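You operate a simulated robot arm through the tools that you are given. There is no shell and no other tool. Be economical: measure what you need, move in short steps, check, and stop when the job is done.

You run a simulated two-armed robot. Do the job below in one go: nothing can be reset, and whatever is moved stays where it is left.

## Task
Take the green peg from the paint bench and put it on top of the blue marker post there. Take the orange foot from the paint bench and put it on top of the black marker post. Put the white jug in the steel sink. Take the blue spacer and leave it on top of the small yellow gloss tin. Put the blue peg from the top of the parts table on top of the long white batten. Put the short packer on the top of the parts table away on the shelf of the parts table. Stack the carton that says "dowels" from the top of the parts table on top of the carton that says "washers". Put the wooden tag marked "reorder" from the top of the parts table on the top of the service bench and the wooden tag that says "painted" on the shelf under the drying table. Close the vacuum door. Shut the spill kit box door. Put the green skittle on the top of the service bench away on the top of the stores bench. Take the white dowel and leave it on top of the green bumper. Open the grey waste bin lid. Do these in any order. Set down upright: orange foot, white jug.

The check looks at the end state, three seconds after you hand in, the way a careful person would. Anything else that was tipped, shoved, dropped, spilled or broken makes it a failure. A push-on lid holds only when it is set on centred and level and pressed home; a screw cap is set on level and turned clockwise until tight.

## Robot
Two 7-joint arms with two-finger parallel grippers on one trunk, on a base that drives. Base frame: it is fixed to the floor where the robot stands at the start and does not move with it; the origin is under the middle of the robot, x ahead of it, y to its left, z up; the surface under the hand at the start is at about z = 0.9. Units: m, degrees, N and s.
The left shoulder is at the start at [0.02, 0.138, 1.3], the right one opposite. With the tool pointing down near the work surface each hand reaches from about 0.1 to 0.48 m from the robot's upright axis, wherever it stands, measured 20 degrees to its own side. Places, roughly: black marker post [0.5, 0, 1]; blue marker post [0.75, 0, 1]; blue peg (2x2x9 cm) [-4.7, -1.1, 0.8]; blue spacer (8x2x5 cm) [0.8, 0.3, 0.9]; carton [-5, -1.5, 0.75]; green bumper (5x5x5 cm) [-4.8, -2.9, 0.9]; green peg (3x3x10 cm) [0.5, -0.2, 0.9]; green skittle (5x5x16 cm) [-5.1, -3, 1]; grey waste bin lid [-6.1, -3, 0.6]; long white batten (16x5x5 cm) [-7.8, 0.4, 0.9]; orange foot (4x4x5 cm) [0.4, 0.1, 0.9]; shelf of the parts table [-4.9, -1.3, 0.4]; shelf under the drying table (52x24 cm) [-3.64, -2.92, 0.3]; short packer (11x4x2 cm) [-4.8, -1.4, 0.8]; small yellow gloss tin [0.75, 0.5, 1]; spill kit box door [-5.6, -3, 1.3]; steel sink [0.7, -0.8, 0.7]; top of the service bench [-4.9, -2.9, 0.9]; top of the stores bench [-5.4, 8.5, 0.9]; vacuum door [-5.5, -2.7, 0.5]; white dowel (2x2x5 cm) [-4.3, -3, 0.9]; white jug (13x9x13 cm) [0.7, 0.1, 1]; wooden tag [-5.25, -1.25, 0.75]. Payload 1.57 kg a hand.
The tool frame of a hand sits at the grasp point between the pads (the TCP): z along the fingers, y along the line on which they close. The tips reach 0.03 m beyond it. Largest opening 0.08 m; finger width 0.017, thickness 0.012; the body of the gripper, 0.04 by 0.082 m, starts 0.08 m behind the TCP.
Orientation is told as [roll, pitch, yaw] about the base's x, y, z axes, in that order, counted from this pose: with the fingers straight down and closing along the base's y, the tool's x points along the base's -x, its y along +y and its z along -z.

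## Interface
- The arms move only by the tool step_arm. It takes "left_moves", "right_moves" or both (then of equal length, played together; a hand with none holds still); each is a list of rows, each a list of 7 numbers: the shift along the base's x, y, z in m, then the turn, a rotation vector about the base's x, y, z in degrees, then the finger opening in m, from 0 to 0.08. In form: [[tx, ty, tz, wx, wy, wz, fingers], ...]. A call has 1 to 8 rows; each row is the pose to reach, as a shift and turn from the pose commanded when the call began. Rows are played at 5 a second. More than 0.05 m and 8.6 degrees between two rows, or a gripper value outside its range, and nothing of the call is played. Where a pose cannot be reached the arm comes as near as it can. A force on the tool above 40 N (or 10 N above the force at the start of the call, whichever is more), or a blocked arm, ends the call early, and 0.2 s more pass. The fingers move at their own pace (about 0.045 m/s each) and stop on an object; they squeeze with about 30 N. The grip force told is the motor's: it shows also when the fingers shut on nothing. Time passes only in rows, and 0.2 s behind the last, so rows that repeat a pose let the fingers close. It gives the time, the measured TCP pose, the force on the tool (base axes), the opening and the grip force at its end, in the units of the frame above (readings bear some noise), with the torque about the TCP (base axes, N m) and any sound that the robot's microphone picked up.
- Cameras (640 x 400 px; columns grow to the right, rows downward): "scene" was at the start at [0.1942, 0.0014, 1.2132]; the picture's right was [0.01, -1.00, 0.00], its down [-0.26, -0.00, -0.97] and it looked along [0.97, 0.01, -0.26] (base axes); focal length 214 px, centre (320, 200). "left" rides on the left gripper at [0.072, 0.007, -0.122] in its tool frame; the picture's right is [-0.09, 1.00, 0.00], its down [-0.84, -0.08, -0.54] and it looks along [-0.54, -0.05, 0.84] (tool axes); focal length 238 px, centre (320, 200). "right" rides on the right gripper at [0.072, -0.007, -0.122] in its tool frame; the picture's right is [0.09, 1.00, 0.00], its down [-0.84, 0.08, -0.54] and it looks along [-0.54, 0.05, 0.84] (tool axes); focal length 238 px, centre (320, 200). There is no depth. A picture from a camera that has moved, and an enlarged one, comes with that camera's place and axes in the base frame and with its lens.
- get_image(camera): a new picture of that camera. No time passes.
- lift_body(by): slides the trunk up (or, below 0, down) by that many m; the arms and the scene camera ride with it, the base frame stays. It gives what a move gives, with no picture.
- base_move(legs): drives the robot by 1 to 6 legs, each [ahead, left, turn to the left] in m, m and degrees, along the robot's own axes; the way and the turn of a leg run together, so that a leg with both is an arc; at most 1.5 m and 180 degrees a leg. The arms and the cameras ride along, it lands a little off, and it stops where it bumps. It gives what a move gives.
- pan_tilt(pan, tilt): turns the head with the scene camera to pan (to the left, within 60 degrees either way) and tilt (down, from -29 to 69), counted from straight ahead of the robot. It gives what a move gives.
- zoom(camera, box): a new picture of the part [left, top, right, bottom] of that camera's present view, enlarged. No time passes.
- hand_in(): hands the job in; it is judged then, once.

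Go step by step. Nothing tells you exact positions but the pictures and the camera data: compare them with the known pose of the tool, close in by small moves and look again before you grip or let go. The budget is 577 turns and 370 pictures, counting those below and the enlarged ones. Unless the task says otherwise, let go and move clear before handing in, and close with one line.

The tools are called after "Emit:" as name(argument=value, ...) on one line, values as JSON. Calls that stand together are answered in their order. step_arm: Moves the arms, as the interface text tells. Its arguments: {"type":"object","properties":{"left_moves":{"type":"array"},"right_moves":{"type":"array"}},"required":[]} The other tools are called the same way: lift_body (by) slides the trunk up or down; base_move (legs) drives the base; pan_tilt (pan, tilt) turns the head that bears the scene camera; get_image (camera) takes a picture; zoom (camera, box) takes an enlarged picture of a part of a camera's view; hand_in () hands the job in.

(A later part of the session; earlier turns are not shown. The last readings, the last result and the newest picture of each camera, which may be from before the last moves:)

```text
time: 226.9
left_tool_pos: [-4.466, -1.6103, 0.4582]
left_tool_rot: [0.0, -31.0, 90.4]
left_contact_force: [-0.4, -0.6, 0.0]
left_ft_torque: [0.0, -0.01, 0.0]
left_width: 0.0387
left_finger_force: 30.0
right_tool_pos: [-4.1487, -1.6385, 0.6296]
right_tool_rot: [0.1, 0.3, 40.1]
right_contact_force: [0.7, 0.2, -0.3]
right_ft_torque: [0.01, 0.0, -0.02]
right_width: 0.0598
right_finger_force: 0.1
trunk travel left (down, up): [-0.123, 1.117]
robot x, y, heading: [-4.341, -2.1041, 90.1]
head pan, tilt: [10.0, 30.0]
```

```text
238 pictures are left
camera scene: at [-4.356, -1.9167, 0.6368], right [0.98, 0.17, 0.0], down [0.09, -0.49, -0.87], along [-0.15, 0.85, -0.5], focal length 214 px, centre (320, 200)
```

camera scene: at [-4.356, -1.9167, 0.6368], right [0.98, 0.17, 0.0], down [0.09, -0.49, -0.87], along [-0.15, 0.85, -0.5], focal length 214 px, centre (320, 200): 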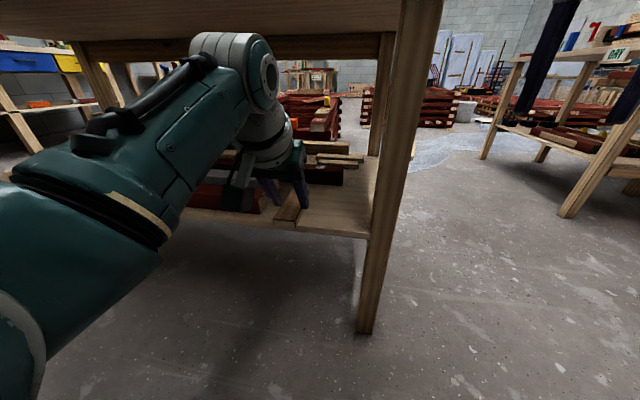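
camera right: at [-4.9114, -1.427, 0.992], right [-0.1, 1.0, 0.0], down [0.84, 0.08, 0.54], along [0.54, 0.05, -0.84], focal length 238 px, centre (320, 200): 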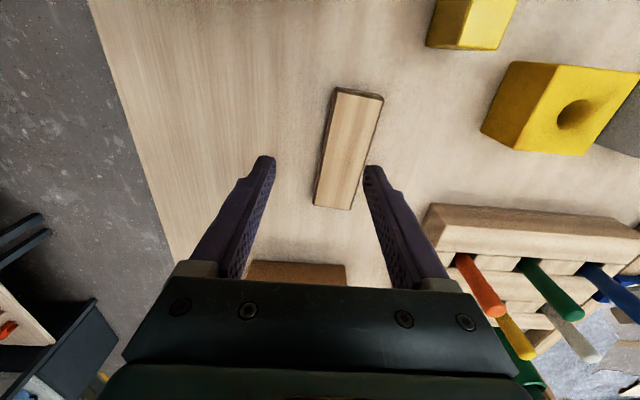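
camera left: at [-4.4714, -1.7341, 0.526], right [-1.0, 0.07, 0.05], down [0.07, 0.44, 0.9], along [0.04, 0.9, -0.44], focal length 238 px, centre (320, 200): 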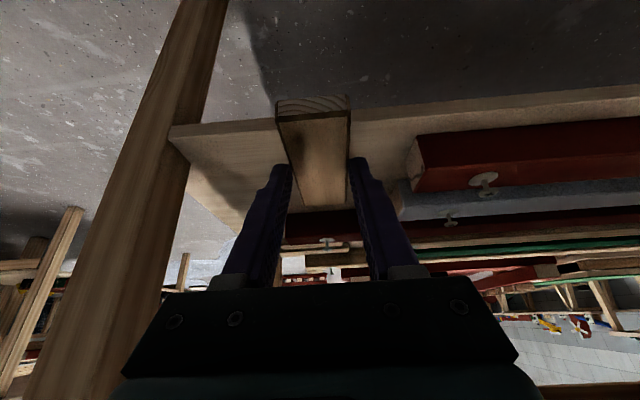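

Emit:
base_move(legs=[[0.05, 0, 0]])

Emit:
base_move(legs=[[0.04, 0, 0]])

Emit:
get_image(camera="scene")

Emit:
get_image(camera="left")

```text
time: 227.8
left_tool_pos: [-4.4662, -1.5621, 0.4584]
left_tool_rot: [0.0, -30.8, 90.4]
left_contact_force: [-0.5, 0.3, -0.4]
left_ft_torque: [0.01, 0.03, -0.01]
left_width: 0.0387
left_finger_force: 30.0
right_tool_pos: [-4.1491, -1.5897, 0.6284]
right_tool_rot: [-0.2, 0.4, 40.3]
right_contact_force: [-0.4, 0.3, 0.0]
right_ft_torque: [0.01, -0.04, -0.02]
right_width: 0.0601
right_finger_force: 0.1
trunk travel left (down, up): [-0.123, 1.117]
robot x, y, heading: [-4.3399, -2.0559, 90.0]
head pan, tilt: [10.0, 30.0]
```

```text
time: 228.7
left_tool_pos: [-4.4666, -1.5236, 0.4571]
left_tool_rot: [0.0, -30.8, 90.6]
left_contact_force: [0.8, -0.2, -0.7]
left_ft_torque: [0.0, -0.01, 0.04]
left_width: 0.0386
left_finger_force: 30.2
right_tool_pos: [-4.1484, -1.5501, 0.6288]
right_tool_rot: [-0.1, 0.3, 40.2]
right_contact_force: [0.2, -0.5, -0.5]
right_ft_torque: [0.01, 0.01, -0.04]
right_width: 0.0598
right_finger_force: 0.0
trunk travel left (down, up): [-0.123, 1.117]
robot x, y, heading: [-4.3425, -2.0153, 90.1]
head pan, tilt: [10.0, 30.0]
```

```text
237 pictures are left
camera scene: at [-4.3566, -1.8292, 0.6365], right [0.98, 0.18, 0.0], down [0.09, -0.49, -0.86], along [-0.15, 0.85, -0.5], focal length 214 px, centre (320, 200)
```

scene: 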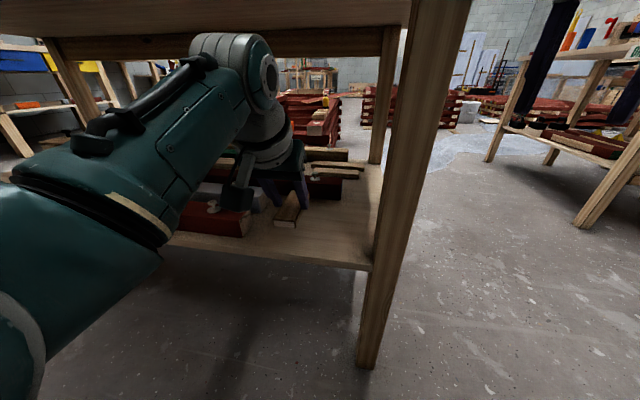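

```text
236 pictures are left
camera left: at [-4.4724, -1.6472, 0.525], right [-1.0, 0.07, 0.05], down [0.07, 0.44, 0.89], along [0.04, 0.89, -0.45], focal length 238 px, centre (320, 200)
```

left: 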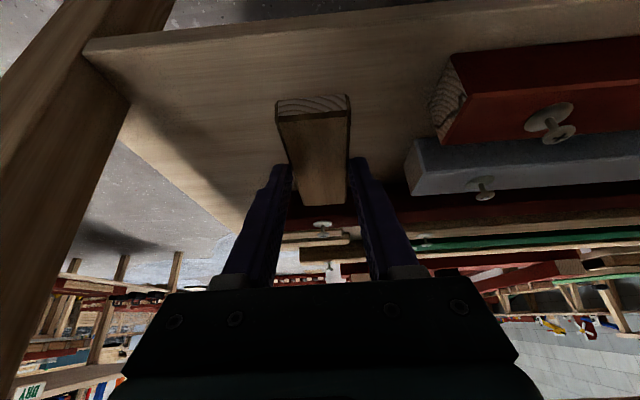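

The packer is above the shelf. I lower in small steps until contact.

Emit:
step_arm(left_moves=[[0, 0, -0.006, 0, 0, 0, 0], [0, 0, -0.012, 0, 0, 0, 0], [0, 0, -0.018, 0, 0, 0, 0], [0, 0, -0.024, 0, 0, 0, 0], [0, 0, -0.03, 0, 0, 0, 0], [0, 0, -0.036, 0, 0, 0, 0]])

Emit:
get_image(camera="scene")

```text
time: 230.1
left_tool_pos: [-4.4667, -1.5207, 0.4226]
left_tool_rot: [0.0, -30.8, 90.5]
left_contact_force: [-0.3, 0.7, 0.3]
left_ft_torque: [0.01, 0.0, -0.02]
left_width: 0.0385
left_finger_force: 29.6
right_tool_pos: [-4.1486, -1.5476, 0.6297]
right_tool_rot: [0.0, 0.3, 40.2]
right_contact_force: [-0.8, 0.5, 0.1]
right_ft_torque: [0.02, 0.02, -0.01]
right_width: 0.0598
right_finger_force: 0.1
trunk travel left (down, up): [-0.123, 1.117]
robot x, y, heading: [-4.3427, -2.0163, 90.0]
head pan, tilt: [10.0, 30.0]
```

```text
235 pictures are left
camera scene: at [-4.3566, -1.826, 0.637], right [0.98, 0.18, 0.0], down [0.09, -0.49, -0.87], along [-0.15, 0.85, -0.5], focal length 214 px, centre (320, 200)
```

scene: 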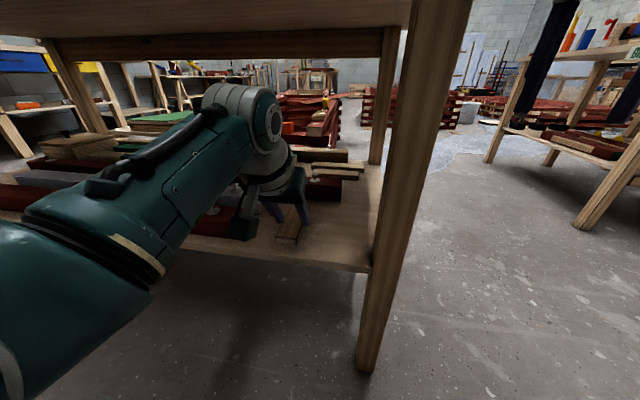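

Emit:
step_arm(left_moves=[[0, 0, -0.003, 0, 0, 0, 0], [0, 0, -0.006, 0, 0, 0, 0], [0, 0, -0.009, 0, 0, 0, 0], [0, 0, -0.012, 0, 0, 0, 0]])

Emit:
zoom(camera="scene", box=[200, 150, 400, 290])

```text
time: 231.1
left_tool_pos: [-4.4655, -1.5205, 0.4096]
left_tool_rot: [0.1, -31.0, 90.5]
left_contact_force: [-0.4, -0.2, 0.2]
left_ft_torque: [-0.03, 0.02, -0.03]
left_width: 0.0386
left_finger_force: 30.0
right_tool_pos: [-4.1489, -1.5481, 0.6304]
right_tool_rot: [0.0, 0.2, 40.2]
right_contact_force: [0.6, -0.1, 0.5]
right_ft_torque: [0.01, -0.03, 0.02]
right_width: 0.0602
right_finger_force: 0.0
trunk travel left (down, up): [-0.123, 1.117]
robot x, y, heading: [-4.3406, -2.011, 90.4]
head pan, tilt: [10.0, 30.0]
```

```text
2.86 times, centred on (300, 220) of scene
camera zoom: at [-4.3566, -1.826, 0.637], right [0.98, 0.18, 0.0], down [0.09, -0.49, -0.87], along [-0.15, 0.85, -0.5], focal length 613 px, centre (377, 143)
```

zoom: 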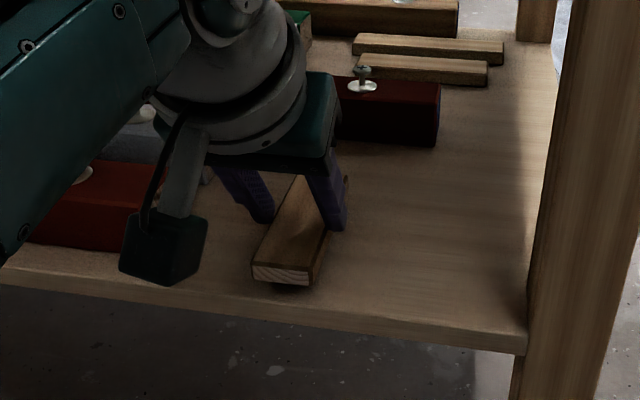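

Emit:
step_arm(left_moves=[[0, 0, -0.003, 0, 0, 0, 0], [0, 0, -0.006, 0, 0, 0, 0], [0, 0, -0.009, 0, 0, 0, 0], [0, 0, -0.012, 0, 0, 0, 0]])

Emit:
zoom(camera="scene", box=[200, 150, 400, 290])

```text
time: 232.1
left_tool_pos: [-4.4651, -1.5191, 0.4002]
left_tool_rot: [-0.1, -31.2, 90.6]
left_contact_force: [0.4, -5.1, 12.6]
left_ft_torque: [-0.19, -0.01, -0.03]
left_width: 0.0386
left_finger_force: 29.5
right_tool_pos: [-4.1497, -1.5479, 0.6293]
right_tool_rot: [0.0, 0.2, 40.2]
right_contact_force: [-0.4, -0.1, -0.1]
right_ft_torque: [-0.02, 0.0, -0.02]
right_width: 0.0603
right_finger_force: 0.1
trunk travel left (down, up): [-0.123, 1.117]
robot x, y, heading: [-4.3429, -2.015, 90.3]
head pan, tilt: [10.0, 30.0]
```

```text
2.86 times, centred on (300, 220) of scene
camera zoom: at [-4.357, -1.8262, 0.6373], right [0.98, 0.18, 0.0], down [0.09, -0.49, -0.87], along [-0.15, 0.85, -0.5], focal length 613 px, centre (377, 143)
```

zoom: 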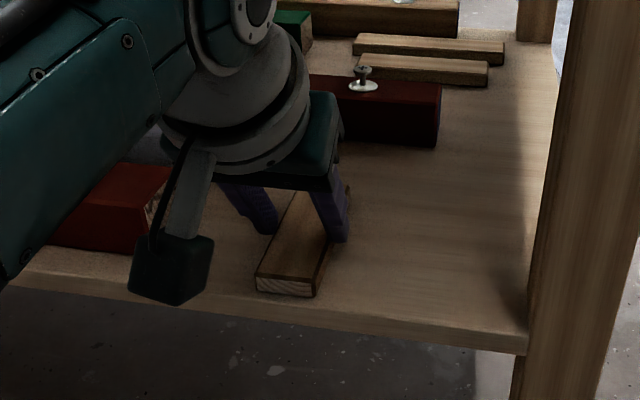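

Contact on the shelf. I release, rise slightly and back out.

Emit:
step_arm(left_moves=[[0, 0, 0.002, 0, 0, 0, 0], [0, 0, 0.002, 0, 0, 0, 0.055], [0, 0, 0.002, 0, 0, 0, 0.055], [0, 0, 0.002, 0, 0, 0, 0.055], [0, -0.01, 0.025, 0, 0, 0, 0.055], [0, -0.02, 0.045, 0, 0, 0, 0.055]])

Emit:
base_move(legs=[[-0.4, 0, 0]])

Emit:
get_image(camera="scene")

```text
time: 233.5
left_tool_pos: [-4.4676, -1.5404, 0.4431]
left_tool_rot: [-0.1, -30.9, 90.5]
left_contact_force: [-0.7, -0.5, -0.5]
left_ft_torque: [-0.04, -0.02, 0.03]
left_width: 0.0548
left_finger_force: 0.0
right_tool_pos: [-4.15, -1.5468, 0.6315]
right_tool_rot: [0.0, 0.2, 40.3]
right_contact_force: [-0.3, -0.1, 0.0]
right_ft_torque: [0.05, -0.05, -0.02]
right_width: 0.0599
right_finger_force: 0.0
trunk travel left (down, up): [-0.123, 1.117]
robot x, y, heading: [-4.3416, -2.0179, 90.0]
head pan, tilt: [10.0, 30.0]
```

```text
time: 236.0
left_tool_pos: [-4.4671, -1.9427, 0.4418]
left_tool_rot: [0.0, -31.0, 90.5]
left_contact_force: [-0.2, 0.6, -0.1]
left_ft_torque: [0.0, 0.0, -0.02]
left_width: 0.0548
left_finger_force: 0.1
right_tool_pos: [-4.148, -1.9488, 0.6307]
right_tool_rot: [0.0, 0.2, 40.1]
right_contact_force: [0.0, 0.7, 0.8]
right_ft_torque: [-0.01, -0.01, 0.01]
right_width: 0.0598
right_finger_force: 0.2
trunk travel left (down, up): [-0.123, 1.117]
robot x, y, heading: [-4.3417, -2.421, 89.9]
head pan, tilt: [10.0, 30.0]
```

```text
232 pictures are left
camera scene: at [-4.3556, -2.2278, 0.637], right [0.98, 0.18, 0.0], down [0.09, -0.49, -0.87], along [-0.15, 0.85, -0.5], focal length 214 px, centre (320, 200)
```

scene: 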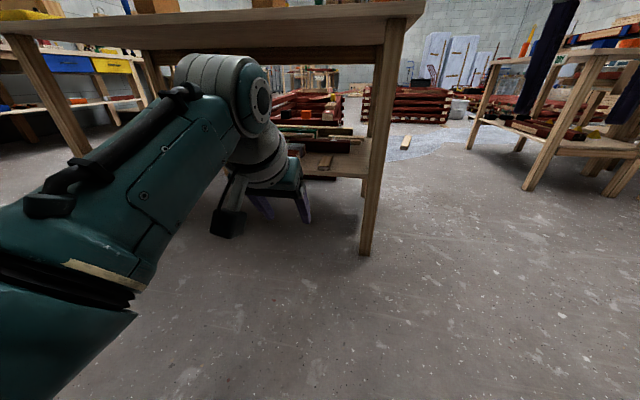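

The packer is on the shelf. I raise the trunk and go to the west side of the table to read the tags.

Emit:
lift_body(by=0.45)

Emit:
base_move(legs=[[0.3, 0, 0], [0, 1.4, 0], [0, 0.2, 0], [0.65, 0, 0], [0, 0, -90]])

Emit:
pan_tilt(pan=0, tilt=30)

Emit:
get_image(camera="scene")

```text
refused: 0.45 is not a number from -0.4 to 0.4
```

```text
time: 250.4
left_tool_pos: [-5.8502, -0.984, 0.443]
left_tool_rot: [0.0, -30.9, 67.3]
left_contact_force: [0.5, 0.7, 0.4]
left_ft_torque: [0.0, 0.02, -0.02]
left_width: 0.0549
left_finger_force: 0.0
right_tool_pos: [-5.5744, -1.109, 0.6293]
right_tool_rot: [0.2, 0.7, 19.2]
right_contact_force: [-9.1, 4.4, 0.5]
right_ft_torque: [-0.7, -1.38, 0.14]
right_width: 0.0597
right_finger_force: 0.1
trunk travel left (down, up): [-0.123, 1.117]
robot x, y, heading: [-5.9239, -1.4694, 66.9]
head pan, tilt: [10.0, 30.0]
stopped in leg 5: the robot was blocked; the commanded pose is now the measured one
```

```text
time: 251.1
left_tool_pos: [-5.8515, -0.9838, 0.4442]
left_tool_rot: [0.1, -31.1, 67.2]
left_contact_force: [-1.2, 0.2, -0.3]
left_ft_torque: [0.01, 0.05, 0.01]
left_width: 0.0548
left_finger_force: 0.1
right_tool_pos: [-5.5736, -1.1092, 0.6289]
right_tool_rot: [0.2, 0.7, 19.0]
right_contact_force: [-11.1, 4.8, -0.3]
right_ft_torque: [-0.8, -1.6, 0.2]
right_width: 0.0602
right_finger_force: 0.0
trunk travel left (down, up): [-0.123, 1.117]
robot x, y, heading: [-5.9223, -1.4705, 66.9]
head pan, tilt: [0.0, 30.0]
```

```text
231 pictures are left
camera scene: at [-5.8482, -1.293, 0.6371], right [0.92, -0.39, 0.0], down [-0.2, -0.46, -0.87], along [0.34, 0.8, -0.5], focal length 214 px, centre (320, 200)
```

scene: 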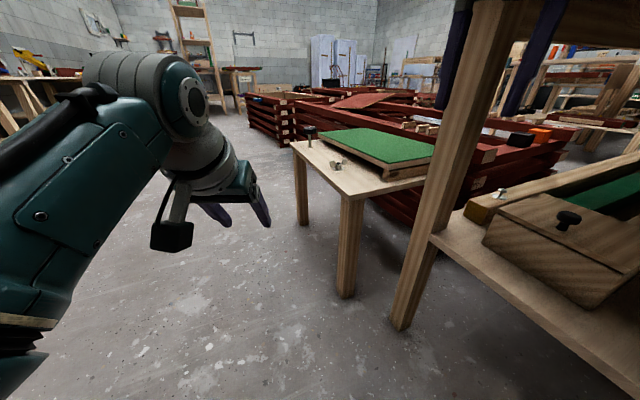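

The lift was refused, so my right hand touched a table leg when turning. I turn back, then raise the trunk.

Emit:
base_move(legs=[[0, 0, 20], [-0.1, 0.15, 0]])

Emit:
lift_body(by=0.4)

Emit:
pan_tilt(pan=-50, tilt=30)

Emit:
get_image(camera="scene")

```text
time: 253.7
left_tool_pos: [-6.1729, -1.0813, 0.4437]
left_tool_rot: [-0.1, -31.1, 87.3]
left_contact_force: [-0.9, 0.7, -0.1]
left_ft_torque: [0.01, 0.0, 0.02]
left_width: 0.0552
left_finger_force: 0.1
right_tool_pos: [-5.8686, -1.1044, 0.6297]
right_tool_rot: [0.2, 0.4, 38.9]
right_contact_force: [-0.5, -0.3, -0.4]
right_ft_torque: [0.02, 0.0, -0.02]
right_width: 0.06
right_finger_force: 0.0
trunk travel left (down, up): [-0.123, 1.117]
robot x, y, heading: [-6.0765, -1.5648, 87.1]
head pan, tilt: [0.0, 30.0]
```

```text
time: 257.5
left_tool_pos: [-6.1737, -1.0822, 0.8429]
left_tool_rot: [-0.1, -31.0, 87.2]
left_contact_force: [-0.6, 0.0, -1.0]
left_ft_torque: [-0.01, 0.0, 0.0]
left_width: 0.0554
left_finger_force: 0.0
right_tool_pos: [-5.8701, -1.1063, 1.0296]
right_tool_rot: [0.2, 0.6, 38.9]
right_contact_force: [0.1, -0.6, -0.7]
right_ft_torque: [-0.02, -0.01, -0.01]
right_width: 0.0598
right_finger_force: 0.0
trunk travel left (down, up): [-0.523, 0.717]
robot x, y, heading: [-6.0781, -1.5611, 86.9]
head pan, tilt: [0.0, 30.0]
```

```text
time: 258.7
left_tool_pos: [-6.1739, -1.0815, 0.8433]
left_tool_rot: [-0.1, -31.0, 87.3]
left_contact_force: [-0.2, 0.1, 0.3]
left_ft_torque: [-0.01, -0.03, 0.0]
left_width: 0.055
left_finger_force: 0.1
right_tool_pos: [-5.8696, -1.106, 1.03]
right_tool_rot: [0.2, 0.5, 38.9]
right_contact_force: [-1.4, -0.7, -0.3]
right_ft_torque: [0.01, -0.02, 0.0]
right_width: 0.06
right_finger_force: 0.1
trunk travel left (down, up): [-0.523, 0.717]
robot x, y, heading: [-6.0757, -1.5614, 86.9]
head pan, tilt: [-50.0, 30.0]
```

```text
230 pictures are left
camera scene: at [-5.9974, -1.4078, 1.037], right [0.6, -0.8, 0.0], down [-0.4, -0.3, -0.87], along [0.69, 0.52, -0.5], focal length 214 px, centre (320, 200)
```

scene: 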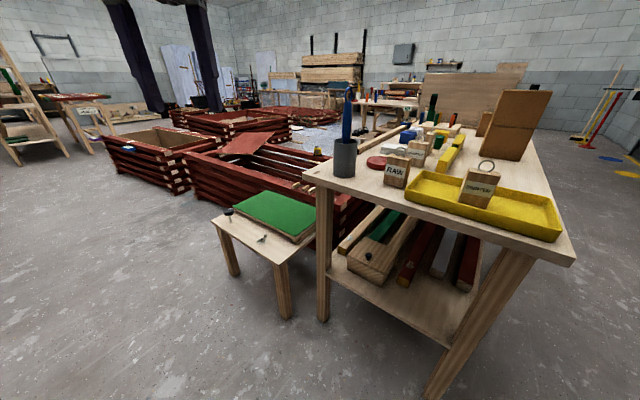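

Emit:
zoom(camera="scene", box=[340, 130, 540, 250])

```text
3.20 times, centred on (440, 190) of scene
camera zoom: at [-5.9974, -1.4078, 1.037], right [0.6, -0.8, 0.0], down [-0.4, -0.3, -0.87], along [0.69, 0.52, -0.5], focal length 686 px, centre (-64, 232)
```

zoom: 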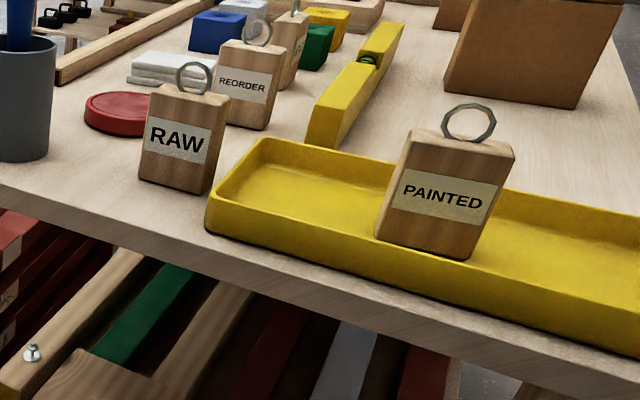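

"PAINTED" is the tag in the yellow tray, "REORDER" the one east of RAW. I return to the south side and position between them.

Emit:
lift_body(by=0.2)

Emit:
base_move(legs=[[-0.5, 0, 3], [0, -0.73, 0]])

Emit:
step_arm(right_moves=[[0, 0, 0, 0, 0, 8, 0.06], [0, 0, 0, 0, 0, 16, 0.06], [0, 0, 0, 0, 0, 24, 0.06], [0, 0, 0, 0, 0, 32, 0.06], [0, 0, 0, 0, 0, 40, 0.06], [0, 0, 0, 0, 0, 48, 0.06]])

Emit:
pan_tilt(pan=0, tilt=35)

Emit:
get_image(camera="scene")

```text
time: 260.9
left_tool_pos: [-6.1744, -1.0819, 1.043]
left_tool_rot: [-0.1, -31.0, 87.3]
left_contact_force: [-0.1, -0.4, -0.1]
left_ft_torque: [0.0, -0.02, 0.01]
left_width: 0.0551
left_finger_force: 0.1
right_tool_pos: [-5.8691, -1.1055, 1.2306]
right_tool_rot: [0.3, 0.5, 38.9]
right_contact_force: [0.5, -0.6, -0.1]
right_ft_torque: [0.02, -0.01, -0.03]
right_width: 0.0602
right_finger_force: 0.0
trunk travel left (down, up): [-0.723, 0.517]
robot x, y, heading: [-6.076, -1.5639, 86.8]
head pan, tilt: [-50.0, 30.0]
```

```text
time: 267.4
left_tool_pos: [-5.4927, -1.5944, 1.0431]
left_tool_rot: [-0.2, -31.0, 91.0]
left_contact_force: [0.1, 0.1, 0.6]
left_ft_torque: [0.01, 0.03, 0.0]
left_width: 0.0548
left_finger_force: 0.1
right_tool_pos: [-5.1866, -1.5988, 1.2291]
right_tool_rot: [0.2, 0.5, 42.4]
right_contact_force: [-0.3, 0.8, 0.5]
right_ft_torque: [0.01, 0.0, 0.04]
right_width: 0.0602
right_finger_force: 0.1
trunk travel left (down, up): [-0.723, 0.517]
robot x, y, heading: [-5.3625, -2.0716, 90.4]
head pan, tilt: [-50.0, 30.0]
```

```text
time: 268.8
left_tool_pos: [-5.4924, -1.5949, 1.0438]
left_tool_rot: [-0.1, -31.0, 90.8]
left_contact_force: [0.5, 0.2, -0.6]
left_ft_torque: [-0.01, 0.0, 0.02]
left_width: 0.0547
left_finger_force: 0.2
right_tool_pos: [-5.1863, -1.5989, 1.2288]
right_tool_rot: [0.2, 0.7, 90.6]
right_contact_force: [-0.6, -0.1, -0.3]
right_ft_torque: [0.0, 0.01, 0.02]
right_width: 0.06
right_finger_force: 0.1
trunk travel left (down, up): [-0.723, 0.517]
robot x, y, heading: [-5.3652, -2.0665, 90.6]
head pan, tilt: [-50.0, 30.0]
```

```text
time: 270.0
left_tool_pos: [-5.4916, -1.594, 1.0426]
left_tool_rot: [-0.1, -31.0, 90.9]
left_contact_force: [-0.5, 0.5, 0.0]
left_ft_torque: [-0.04, -0.02, 0.0]
left_width: 0.0552
left_finger_force: 0.1
right_tool_pos: [-5.1868, -1.5995, 1.2284]
right_tool_rot: [0.2, 0.7, 90.6]
right_contact_force: [0.0, -0.2, 0.2]
right_ft_torque: [-0.01, -0.01, 0.02]
right_width: 0.0601
right_finger_force: 0.1
trunk travel left (down, up): [-0.723, 0.517]
robot x, y, heading: [-5.3627, -2.0721, 90.3]
head pan, tilt: [0.0, 35.0]
```

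```text
228 pictures are left
camera scene: at [-5.3642, -1.8798, 1.2292], right [1.0, 0.01, 0.0], down [0.01, -0.57, -0.82], along [-0.01, 0.82, -0.57], focal length 214 px, centre (320, 200)
```

scene: 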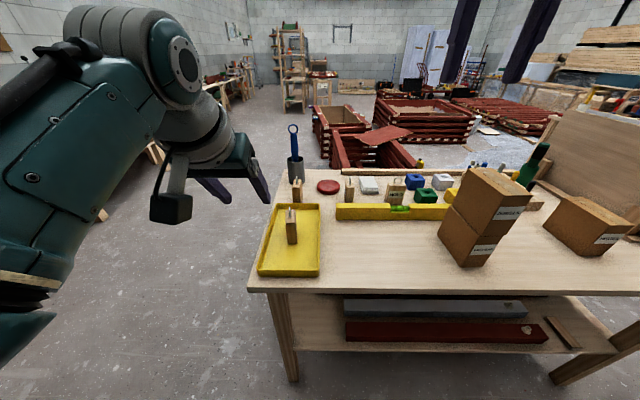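

Emit:
base_move(legs=[[0.12, 0, 0]])

Emit:
step_arm(left_moves=[[0.02, 0, 0, 0, 0, -0.5, 0.07], [0.043, 0, 0, 0, 0, -0.5, 0.07], [0.043, 0, 0, 0, 0, -0.5, 0.07]])

Emit:
get_image(camera="left")

Emit:
get_image(camera="right")

Emit:
zoom(camera="scene", box=[220, 150, 460, 300])

```text
time: 271.3
left_tool_pos: [-5.4924, -1.4751, 1.0435]
left_tool_rot: [-0.1, -30.9, 91.0]
left_contact_force: [1.4, -0.7, 0.1]
left_ft_torque: [0.01, 0.0, 0.03]
left_width: 0.0552
left_finger_force: 0.0
right_tool_pos: [-5.1874, -1.4795, 1.2284]
right_tool_rot: [0.1, 0.7, 90.5]
right_contact_force: [-0.2, 0.8, 0.7]
right_ft_torque: [0.03, 0.02, -0.01]
right_width: 0.06
right_finger_force: 0.1
trunk travel left (down, up): [-0.723, 0.517]
robot x, y, heading: [-5.3646, -1.946, 90.6]
head pan, tilt: [0.0, 35.0]
```

```text
time: 272.1
left_tool_pos: [-5.4515, -1.4752, 1.0427]
left_tool_rot: [-0.1, -30.9, 90.3]
left_contact_force: [0.9, 0.2, 0.8]
left_ft_torque: [-0.02, -0.03, -0.01]
left_width: 0.0698
left_finger_force: 0.3
right_tool_pos: [-5.1874, -1.4796, 1.2275]
right_tool_rot: [0.1, 0.7, 90.7]
right_contact_force: [-0.2, 0.1, -0.4]
right_ft_torque: [0.02, 0.01, 0.03]
right_width: 0.0599
right_finger_force: 0.1
trunk travel left (down, up): [-0.723, 0.517]
robot x, y, heading: [-5.3656, -1.952, 90.7]
head pan, tilt: [0.0, 35.0]
```

```text
227 pictures are left
camera left: at [-5.4567, -1.5997, 1.1099], right [-1.0, 0.07, 0.05], down [0.07, 0.44, 0.9], along [0.04, 0.9, -0.44], focal length 238 px, centre (320, 200)
```

left: 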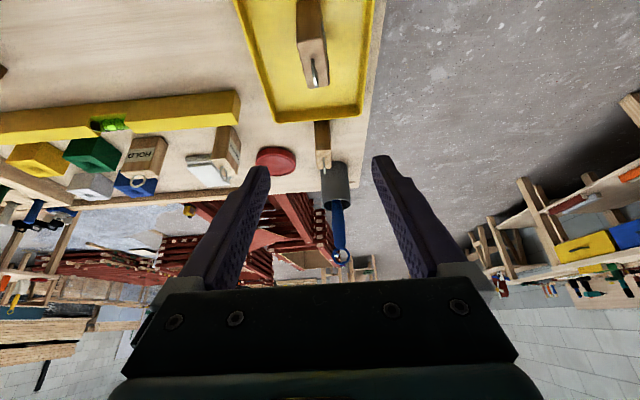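

```text
226 pictures are left
camera right: at [-5.1797, -1.55, 1.3496], right [-0.99, -0.1, 0.0], down [-0.09, 0.84, 0.53], along [-0.06, 0.53, -0.85], focal length 238 px, centre (320, 200)
```

right: 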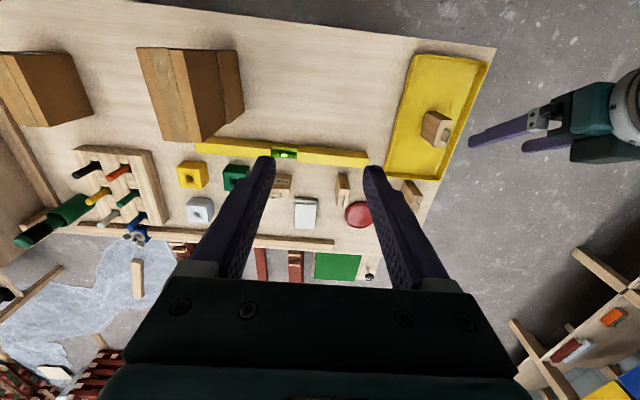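

```text
2.67 times, centred on (340, 225) of scene
camera zoom: at [-5.3656, -1.76, 1.2292], right [1.0, 0.01, 0.0], down [0.01, -0.57, -0.82], along [-0.01, 0.82, -0.57], focal length 572 px, centre (267, 133)
```

zoom: 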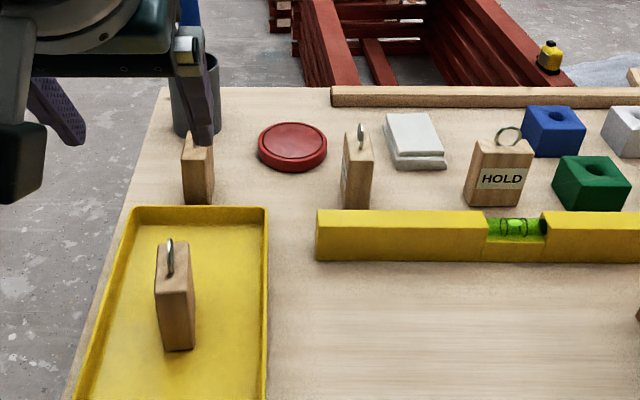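

I lower the trunk and bring the tilted left hand down around the PAINTED tag.

Emit:
step_arm(left_moves=[[0.004, 0.02, 0, 0, 0, 0, 0.07], [0.004, 0.045, 0, 0, 0, 0, 0.07]])

Emit:
lift_body(by=-0.1)

Emit:
step_arm(left_moves=[[0, 0, -0.03, 0, 0, 0, 0.07], [0, 0, -0.06, 0, 0, 0, 0.07], [0, 0, -0.06, 0, 0, 0, 0.07]])

Emit:
zoom(camera="scene", box=[160, 150, 400, 330])

Emit:
get_image(camera="left")

```text
time: 272.7
left_tool_pos: [-5.4469, -1.4314, 1.0425]
left_tool_rot: [-0.1, -31.1, 90.4]
left_contact_force: [0.9, 0.7, 0.7]
left_ft_torque: [0.04, -0.02, 0.02]
left_width: 0.0701
left_finger_force: 0.0
right_tool_pos: [-5.1885, -1.4794, 1.2278]
right_tool_rot: [0.0, 0.8, 90.6]
right_contact_force: [-0.4, 0.2, -0.5]
right_ft_torque: [-0.01, -0.01, 0.0]
right_width: 0.0599
right_finger_force: 0.1
trunk travel left (down, up): [-0.723, 0.517]
robot x, y, heading: [-5.3645, -1.9463, 90.5]
head pan, tilt: [0.0, 35.0]
```

```text
time: 274.0
left_tool_pos: [-5.4457, -1.4308, 0.9431]
left_tool_rot: [-0.1, -31.0, 90.4]
left_contact_force: [-0.6, -0.6, 0.3]
left_ft_torque: [-0.01, 0.02, -0.01]
left_width: 0.0699
left_finger_force: 0.1
right_tool_pos: [-5.1886, -1.4796, 1.1275]
right_tool_rot: [0.1, 0.6, 90.6]
right_contact_force: [0.3, 0.4, 0.1]
right_ft_torque: [-0.01, -0.03, 0.01]
right_width: 0.0601
right_finger_force: 0.0
trunk travel left (down, up): [-0.623, 0.617]
robot x, y, heading: [-5.3597, -1.949, 90.5]
head pan, tilt: [0.0, 35.0]
```

```text
time: 274.8
left_tool_pos: [-5.4472, -1.4322, 0.8828]
left_tool_rot: [-0.1, -30.9, 90.4]
left_contact_force: [-0.2, 0.2, 0.3]
left_ft_torque: [0.0, 0.03, 0.0]
left_width: 0.0702
left_finger_force: 0.2
right_tool_pos: [-5.1883, -1.4797, 1.1287]
right_tool_rot: [0.1, 0.7, 90.6]
right_contact_force: [1.1, 0.2, -0.4]
right_ft_torque: [0.01, 0.0, -0.01]
right_width: 0.0597
right_finger_force: 0.0
trunk travel left (down, up): [-0.623, 0.617]
robot x, y, heading: [-5.371, -1.9477, 90.6]
head pan, tilt: [0.0, 35.0]
```

```text
2.22 times, centred on (280, 240) of scene
camera zoom: at [-5.3656, -1.76, 1.1292], right [1.0, 0.01, 0.0], down [0.01, -0.57, -0.82], along [-0.01, 0.82, -0.57], focal length 477 px, centre (409, 111)
```

zoom: 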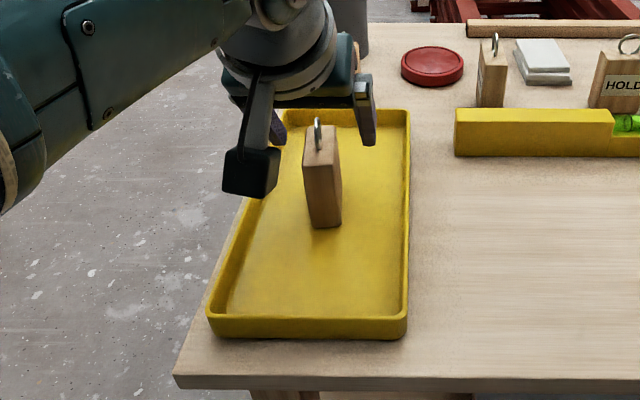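

```text
223 pictures are left
camera left: at [-5.4534, -1.5552, 0.9497], right [-1.0, 0.07, 0.05], down [0.07, 0.44, 0.9], along [0.04, 0.9, -0.44], focal length 238 px, centre (320, 200)
```

left: 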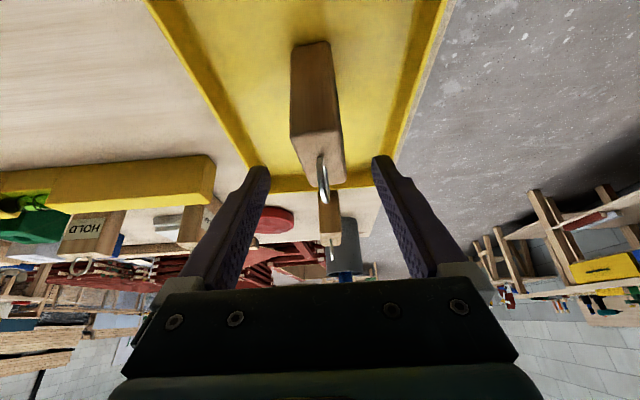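

Emit:
step_arm(left_moves=[[0, 0.0, -0.03, 0, 0, 0, 0.07], [0, 0.003, -0.047, 0, 0, 0, 0.07], [0, 0.003, -0.047, 0, 0, 0, 0.0], [0, 0.003, -0.047, 0, 0, 0, 0.0], [0, 0.003, -0.047, 0, 0, 0, 0.0], [0, 0.003, -0.047, 0, 0, 0, 0.0]])

Emit:
step_arm(left_moves=[[0, 0, 0.03, 0, 0, 0, 0], [0, -0.01, 0.07, 0, 0, 0, 0], [0, -0.02, 0.11, 0, 0, 0, 0]])

Emit:
get_image(camera="left")

Emit:
get_image(camera="right")

```text
time: 276.2
left_tool_pos: [-5.4514, -1.4381, 0.8402]
left_tool_rot: [-0.1, -30.9, 90.5]
left_contact_force: [0.3, -0.3, 0.5]
left_ft_torque: [0.03, 0.0, 0.0]
left_width: 0.0276
left_finger_force: 26.3
left hand out of reach, approached as far as the arm can: row 2, 3, 4, 5, 6
right_tool_pos: [-5.189, -1.4791, 1.1284]
right_tool_rot: [0.1, 0.7, 90.6]
right_contact_force: [0.1, 0.6, -0.5]
right_ft_torque: [0.02, 0.0, 0.0]
right_width: 0.0599
right_finger_force: 0.0
trunk travel left (down, up): [-0.623, 0.617]
robot x, y, heading: [-5.3658, -1.9506, 90.7]
head pan, tilt: [0.0, 35.0]
```

```text
time: 277.0
left_tool_pos: [-5.4476, -1.4595, 0.9506]
left_tool_rot: [-0.1, -30.8, 90.4]
left_contact_force: [-0.8, 0.3, -0.5]
left_ft_torque: [-0.01, 0.03, -0.01]
left_width: 0.0271
left_finger_force: 30.0
right_tool_pos: [-5.1882, -1.4806, 1.1289]
right_tool_rot: [0.2, 0.7, 90.5]
right_contact_force: [-0.2, 0.3, 0.5]
right_ft_torque: [-0.01, 0.04, -0.01]
right_width: 0.0601
right_finger_force: 0.1
trunk travel left (down, up): [-0.623, 0.617]
robot x, y, heading: [-5.3649, -1.9476, 90.5]
head pan, tilt: [0.0, 35.0]
```

```text
222 pictures are left
camera left: at [-5.4541, -1.5834, 1.0178], right [-1.0, 0.07, 0.05], down [0.07, 0.44, 0.89], along [0.04, 0.89, -0.44], focal length 238 px, centre (320, 200)
```

left: 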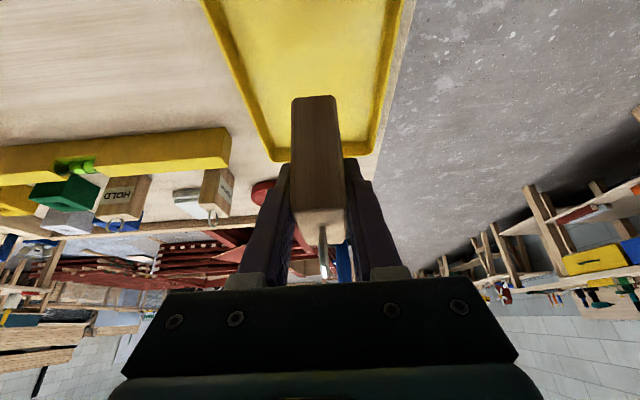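

```text
221 pictures are left
camera right: at [-5.1797, -1.55, 1.2498], right [-0.99, -0.1, 0.0], down [-0.09, 0.84, 0.53], along [-0.06, 0.53, -0.85], focal length 238 px, centre (320, 200)
```

right: 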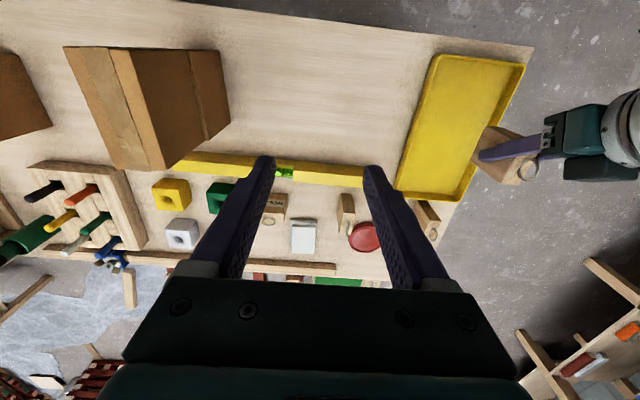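

PAINTED is held. I swing the left hand west off the table, drive closer, and take REORDER with the right.

Emit:
step_arm(left_moves=[[-0.04, 0, 0.02, 0, 0, 0, 0], [-0.08, 0, 0.04, 0, 0, 0, 0], [-0.12, 0, 0.06, 0, 0, 0, 0], [-0.16, 0, 0.08, 0, 0, 0, 0], [-0.19, 0, 0.1, 0, 0, 0, 0]])

Emit:
base_move(legs=[[0.12, 0, 0]])

Emit:
get_image(camera="scene")

Emit:
get_image(camera="left")

```text
time: 278.2
left_tool_pos: [-5.6399, -1.4579, 1.0476]
left_tool_rot: [-0.1, -30.9, 90.4]
left_contact_force: [-0.6, -0.3, -0.4]
left_ft_torque: [0.0, 0.01, -0.01]
left_width: 0.0276
left_finger_force: 30.2
right_tool_pos: [-5.1869, -1.48, 1.128]
right_tool_rot: [0.2, 0.6, 90.6]
right_contact_force: [0.0, 0.4, 0.1]
right_ft_torque: [0.03, -0.01, -0.03]
right_width: 0.0601
right_finger_force: 0.0
trunk travel left (down, up): [-0.623, 0.617]
robot x, y, heading: [-5.3659, -1.9441, 90.7]
head pan, tilt: [0.0, 35.0]
```

```text
time: 279.4
left_tool_pos: [-5.6413, -1.3378, 1.0489]
left_tool_rot: [-0.1, -31.0, 90.4]
left_contact_force: [-0.4, 0.7, -0.9]
left_ft_torque: [-0.01, 0.02, -0.01]
left_width: 0.0274
left_finger_force: 30.1
right_tool_pos: [-5.1909, -1.3603, 1.129]
right_tool_rot: [0.1, 0.7, 90.7]
right_contact_force: [0.2, -1.0, 1.1]
right_ft_torque: [-0.01, 0.04, 0.01]
right_width: 0.06
right_finger_force: 0.1
trunk travel left (down, up): [-0.623, 0.617]
robot x, y, heading: [-5.3671, -1.8278, 90.7]
head pan, tilt: [0.0, 35.0]
```

```text
220 pictures are left
camera scene: at [-5.367, -1.6399, 1.1293], right [1.0, 0.01, 0.0], down [0.01, -0.57, -0.82], along [-0.01, 0.82, -0.57], focal length 214 px, centre (320, 200)
```

scene: 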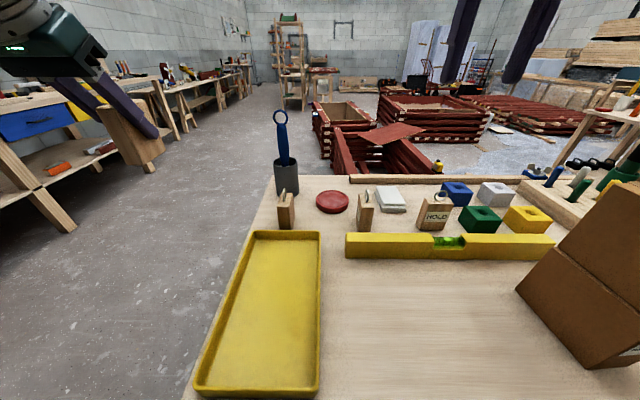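

```text
219 pictures are left
camera left: at [-5.6463, -1.4617, 1.1162], right [-1.0, 0.07, 0.05], down [0.07, 0.44, 0.9], along [0.04, 0.9, -0.44], focal length 238 px, centre (320, 200)
```

left: 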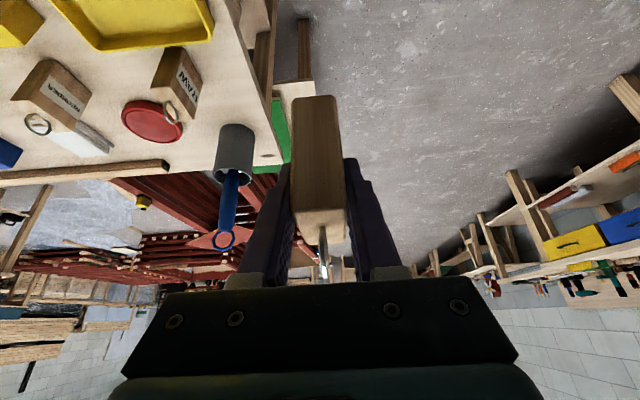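

Emit:
base_move(legs=[[0.13, 0, 0]])

Emit:
step_arm(right_moves=[[-0.03, -0.01, 0, 0, 0, 0, 0.06], [-0.06, -0.03, 0, 0, 0, 0, 0.06], [-0.072, -0.04, 0, 0, 0, 0, 0.06], [-0.072, -0.04, -0.04, 0, 0, 0, 0.06], [-0.072, -0.04, -0.08, 0, 0, 0, 0.06], [-0.072, -0.04, -0.12, 0, 0, 0, 0.06], [-0.072, -0.04, -0.15, 0, 0, 0, 0.06]])

Emit:
get_image(camera="right")

Emit:
get_image(camera="scene")

```text
time: 280.7
left_tool_pos: [-5.6414, -1.2049, 1.0486]
left_tool_rot: [-0.1, -30.9, 90.4]
left_contact_force: [0.4, -1.2, 0.1]
left_ft_torque: [0.01, -0.01, 0.03]
left_width: 0.0272
left_finger_force: 30.3
right_tool_pos: [-5.1907, -1.2283, 1.128]
right_tool_rot: [0.1, 0.6, 90.5]
right_contact_force: [0.0, -0.1, 0.3]
right_ft_torque: [-0.05, 0.0, -0.02]
right_width: 0.0601
right_finger_force: 0.0
trunk travel left (down, up): [-0.623, 0.617]
robot x, y, heading: [-5.3663, -1.6936, 90.4]
head pan, tilt: [0.0, 35.0]
```

```text
time: 282.3
left_tool_pos: [-5.6407, -1.2053, 1.0478]
left_tool_rot: [-0.1, -30.8, 90.4]
left_contact_force: [-0.5, 0.6, -1.0]
left_ft_torque: [-0.01, -0.02, 0.0]
left_width: 0.0275
left_finger_force: 29.2
right_tool_pos: [-5.2569, -1.264, 0.9831]
right_tool_rot: [-0.1, 0.0, 89.9]
right_contact_force: [-1.1, 0.1, -0.2]
right_ft_torque: [0.02, -0.01, 0.02]
right_width: 0.0597
right_finger_force: 0.0
right hand out of reach, approached as far as the arm can: row 2, 3, 4, 5
trunk travel left (down, up): [-0.623, 0.617]
robot x, y, heading: [-5.3677, -1.6937, 90.5]
head pan, tilt: [0.0, 35.0]
```

```text
218 pictures are left
camera right: at [-5.25, -1.3367, 1.103], right [-1.0, -0.09, 0.0], down [-0.08, 0.84, 0.54], along [-0.05, 0.54, -0.84], focal length 238 px, centre (320, 200)
```

right: 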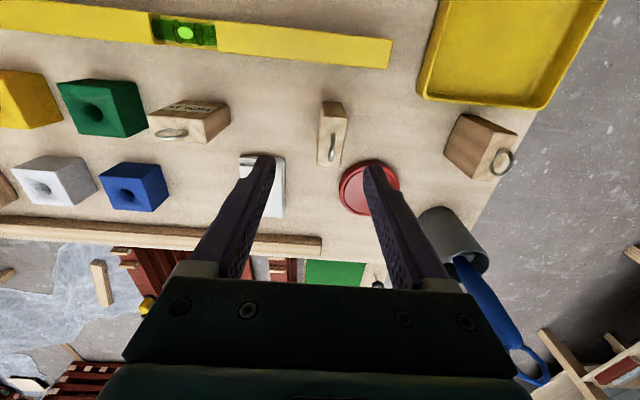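

```text
217 pictures are left
camera scene: at [-5.3621, -1.5289, 1.0956], right [1.0, -0.07, 0.0], down [-0.06, -0.86, -0.51], along [0.04, 0.51, -0.86], focal length 214 px, centre (320, 200)
```

scene: 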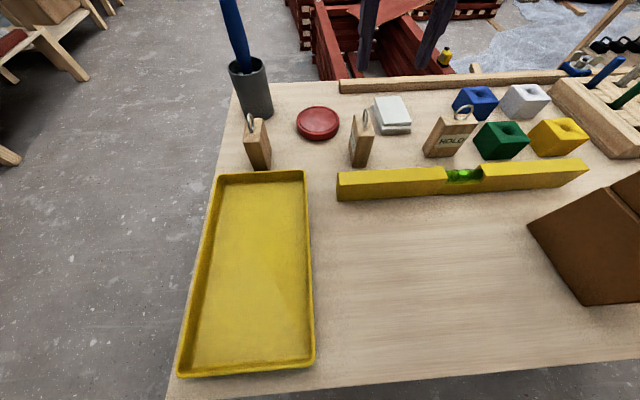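

Emit:
base_move(legs=[[0, 0.07, 0]])

Emit:
step_arm(right_moves=[[0.03, 0, 0, 0, 0, 0, 0.06], [0.057, 0.0, -0.02, 0, 0, 0, 0.06], [0.057, 0.0, -0.05, 0, 0, 0, 0.06], [0.057, 0.0, -0.05, 0, 0, 0, 0.06]])

Emit:
get_image(camera="right")

Emit:
get_image(camera="scene")

```text
time: 283.4
left_tool_pos: [-5.7106, -1.2049, 1.0469]
left_tool_rot: [-0.1, -31.0, 90.3]
left_contact_force: [-0.7, 0.0, -0.6]
left_ft_torque: [-0.01, -0.02, 0.04]
left_width: 0.0273
left_finger_force: 30.6
right_tool_pos: [-5.3282, -1.2664, 0.9821]
right_tool_rot: [-0.2, 0.2, 90.0]
right_contact_force: [-0.2, -0.3, 0.5]
right_ft_torque: [0.01, 0.01, -0.03]
right_width: 0.06
right_finger_force: 0.0
trunk travel left (down, up): [-0.623, 0.617]
robot x, y, heading: [-5.4378, -1.6976, 90.7]
head pan, tilt: [0.0, 35.0]
```

```text
time: 284.4
left_tool_pos: [-5.7097, -1.2047, 1.0488]
left_tool_rot: [-0.1, -31.0, 90.3]
left_contact_force: [-0.3, -0.2, -0.8]
left_ft_torque: [0.03, 0.0, -0.04]
left_width: 0.0274
left_finger_force: 30.3
right_tool_pos: [-5.2698, -1.2688, 0.9308]
right_tool_rot: [-0.2, 0.3, 90.0]
right_contact_force: [-1.2, 0.4, -0.3]
right_ft_torque: [-0.01, -0.01, -0.02]
right_width: 0.0601
right_finger_force: 0.0
trunk travel left (down, up): [-0.623, 0.617]
robot x, y, heading: [-5.4403, -1.6969, 90.4]
head pan, tilt: [0.0, 35.0]
```

```text
216 pictures are left
camera right: at [-5.2628, -1.3395, 1.0522], right [-1.0, -0.09, 0.0], down [-0.08, 0.84, 0.54], along [-0.05, 0.54, -0.84], focal length 238 px, centre (320, 200)
```

right: 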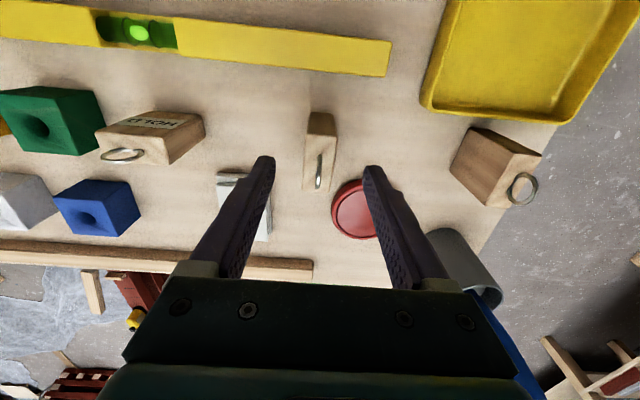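

```text
215 pictures are left
camera scene: at [-5.4383, -1.5085, 1.1292], right [1.0, 0.01, 0.0], down [0.0, -0.57, -0.82], along [-0.01, 0.82, -0.57], focal length 214 px, centre (320, 200)
```

scene: 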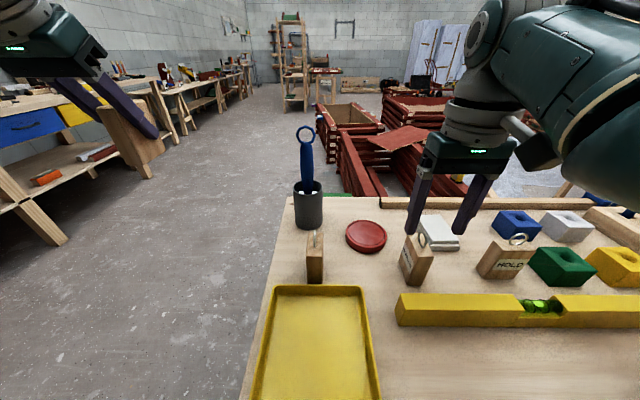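

Emit:
step_arm(right_moves=[[0, 0, -0.045, 0, 0, 0, 0.06], [0, 0, -0.09, 0, 0, 0, 0.06], [0, 0, -0.09, 0, 0, 0, 0.0], [0, 0, -0.09, 0, 0, 0, 0.0], [0, 0, -0.09, 0, 0, 0, 0.0], [0, 0, -0.09, 0, 0, 0, 0.0]])

Emit:
lift_body(by=0.2)

Emit:
get_image(camera="right")

```text
time: 285.8
left_tool_pos: [-5.7112, -1.2052, 1.048]
left_tool_rot: [-0.1, -31.0, 90.2]
left_contact_force: [-0.5, -0.7, -0.6]
left_ft_torque: [0.01, -0.01, -0.02]
left_width: 0.0276
left_finger_force: 30.1
right_tool_pos: [-5.2714, -1.2666, 0.8404]
right_tool_rot: [-0.1, 0.2, 90.0]
right_contact_force: [0.2, -0.1, -0.9]
right_ft_torque: [0.0, -0.06, 0.04]
right_width: 0.0273
right_finger_force: 30.1
trunk travel left (down, up): [-0.623, 0.617]
robot x, y, heading: [-5.4386, -1.6961, 90.4]
head pan, tilt: [0.0, 35.0]
```

```text
time: 287.9
left_tool_pos: [-5.7112, -1.2047, 1.2489]
left_tool_rot: [-0.2, -30.9, 90.3]
left_contact_force: [-0.3, 0.1, -1.1]
left_ft_torque: [-0.03, -0.03, 0.03]
left_width: 0.0276
left_finger_force: 30.0
right_tool_pos: [-5.271, -1.2664, 1.0394]
right_tool_rot: [-0.2, 0.2, 90.0]
right_contact_force: [0.2, 0.9, 0.2]
right_ft_torque: [-0.01, 0.01, 0.0]
right_width: 0.0275
right_finger_force: 29.5
trunk travel left (down, up): [-0.823, 0.417]
robot x, y, heading: [-5.4392, -1.6991, 90.3]
head pan, tilt: [0.0, 35.0]
```

```text
214 pictures are left
camera right: at [-5.2649, -1.3382, 1.1611], right [-1.0, -0.09, 0.0], down [-0.08, 0.84, 0.54], along [-0.05, 0.54, -0.84], focal length 238 px, centre (320, 200)
```

right: 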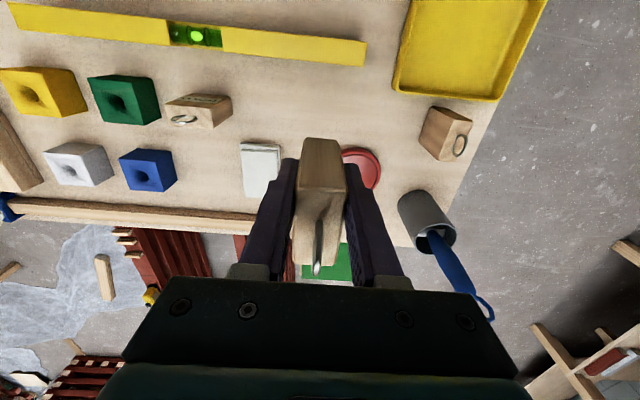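

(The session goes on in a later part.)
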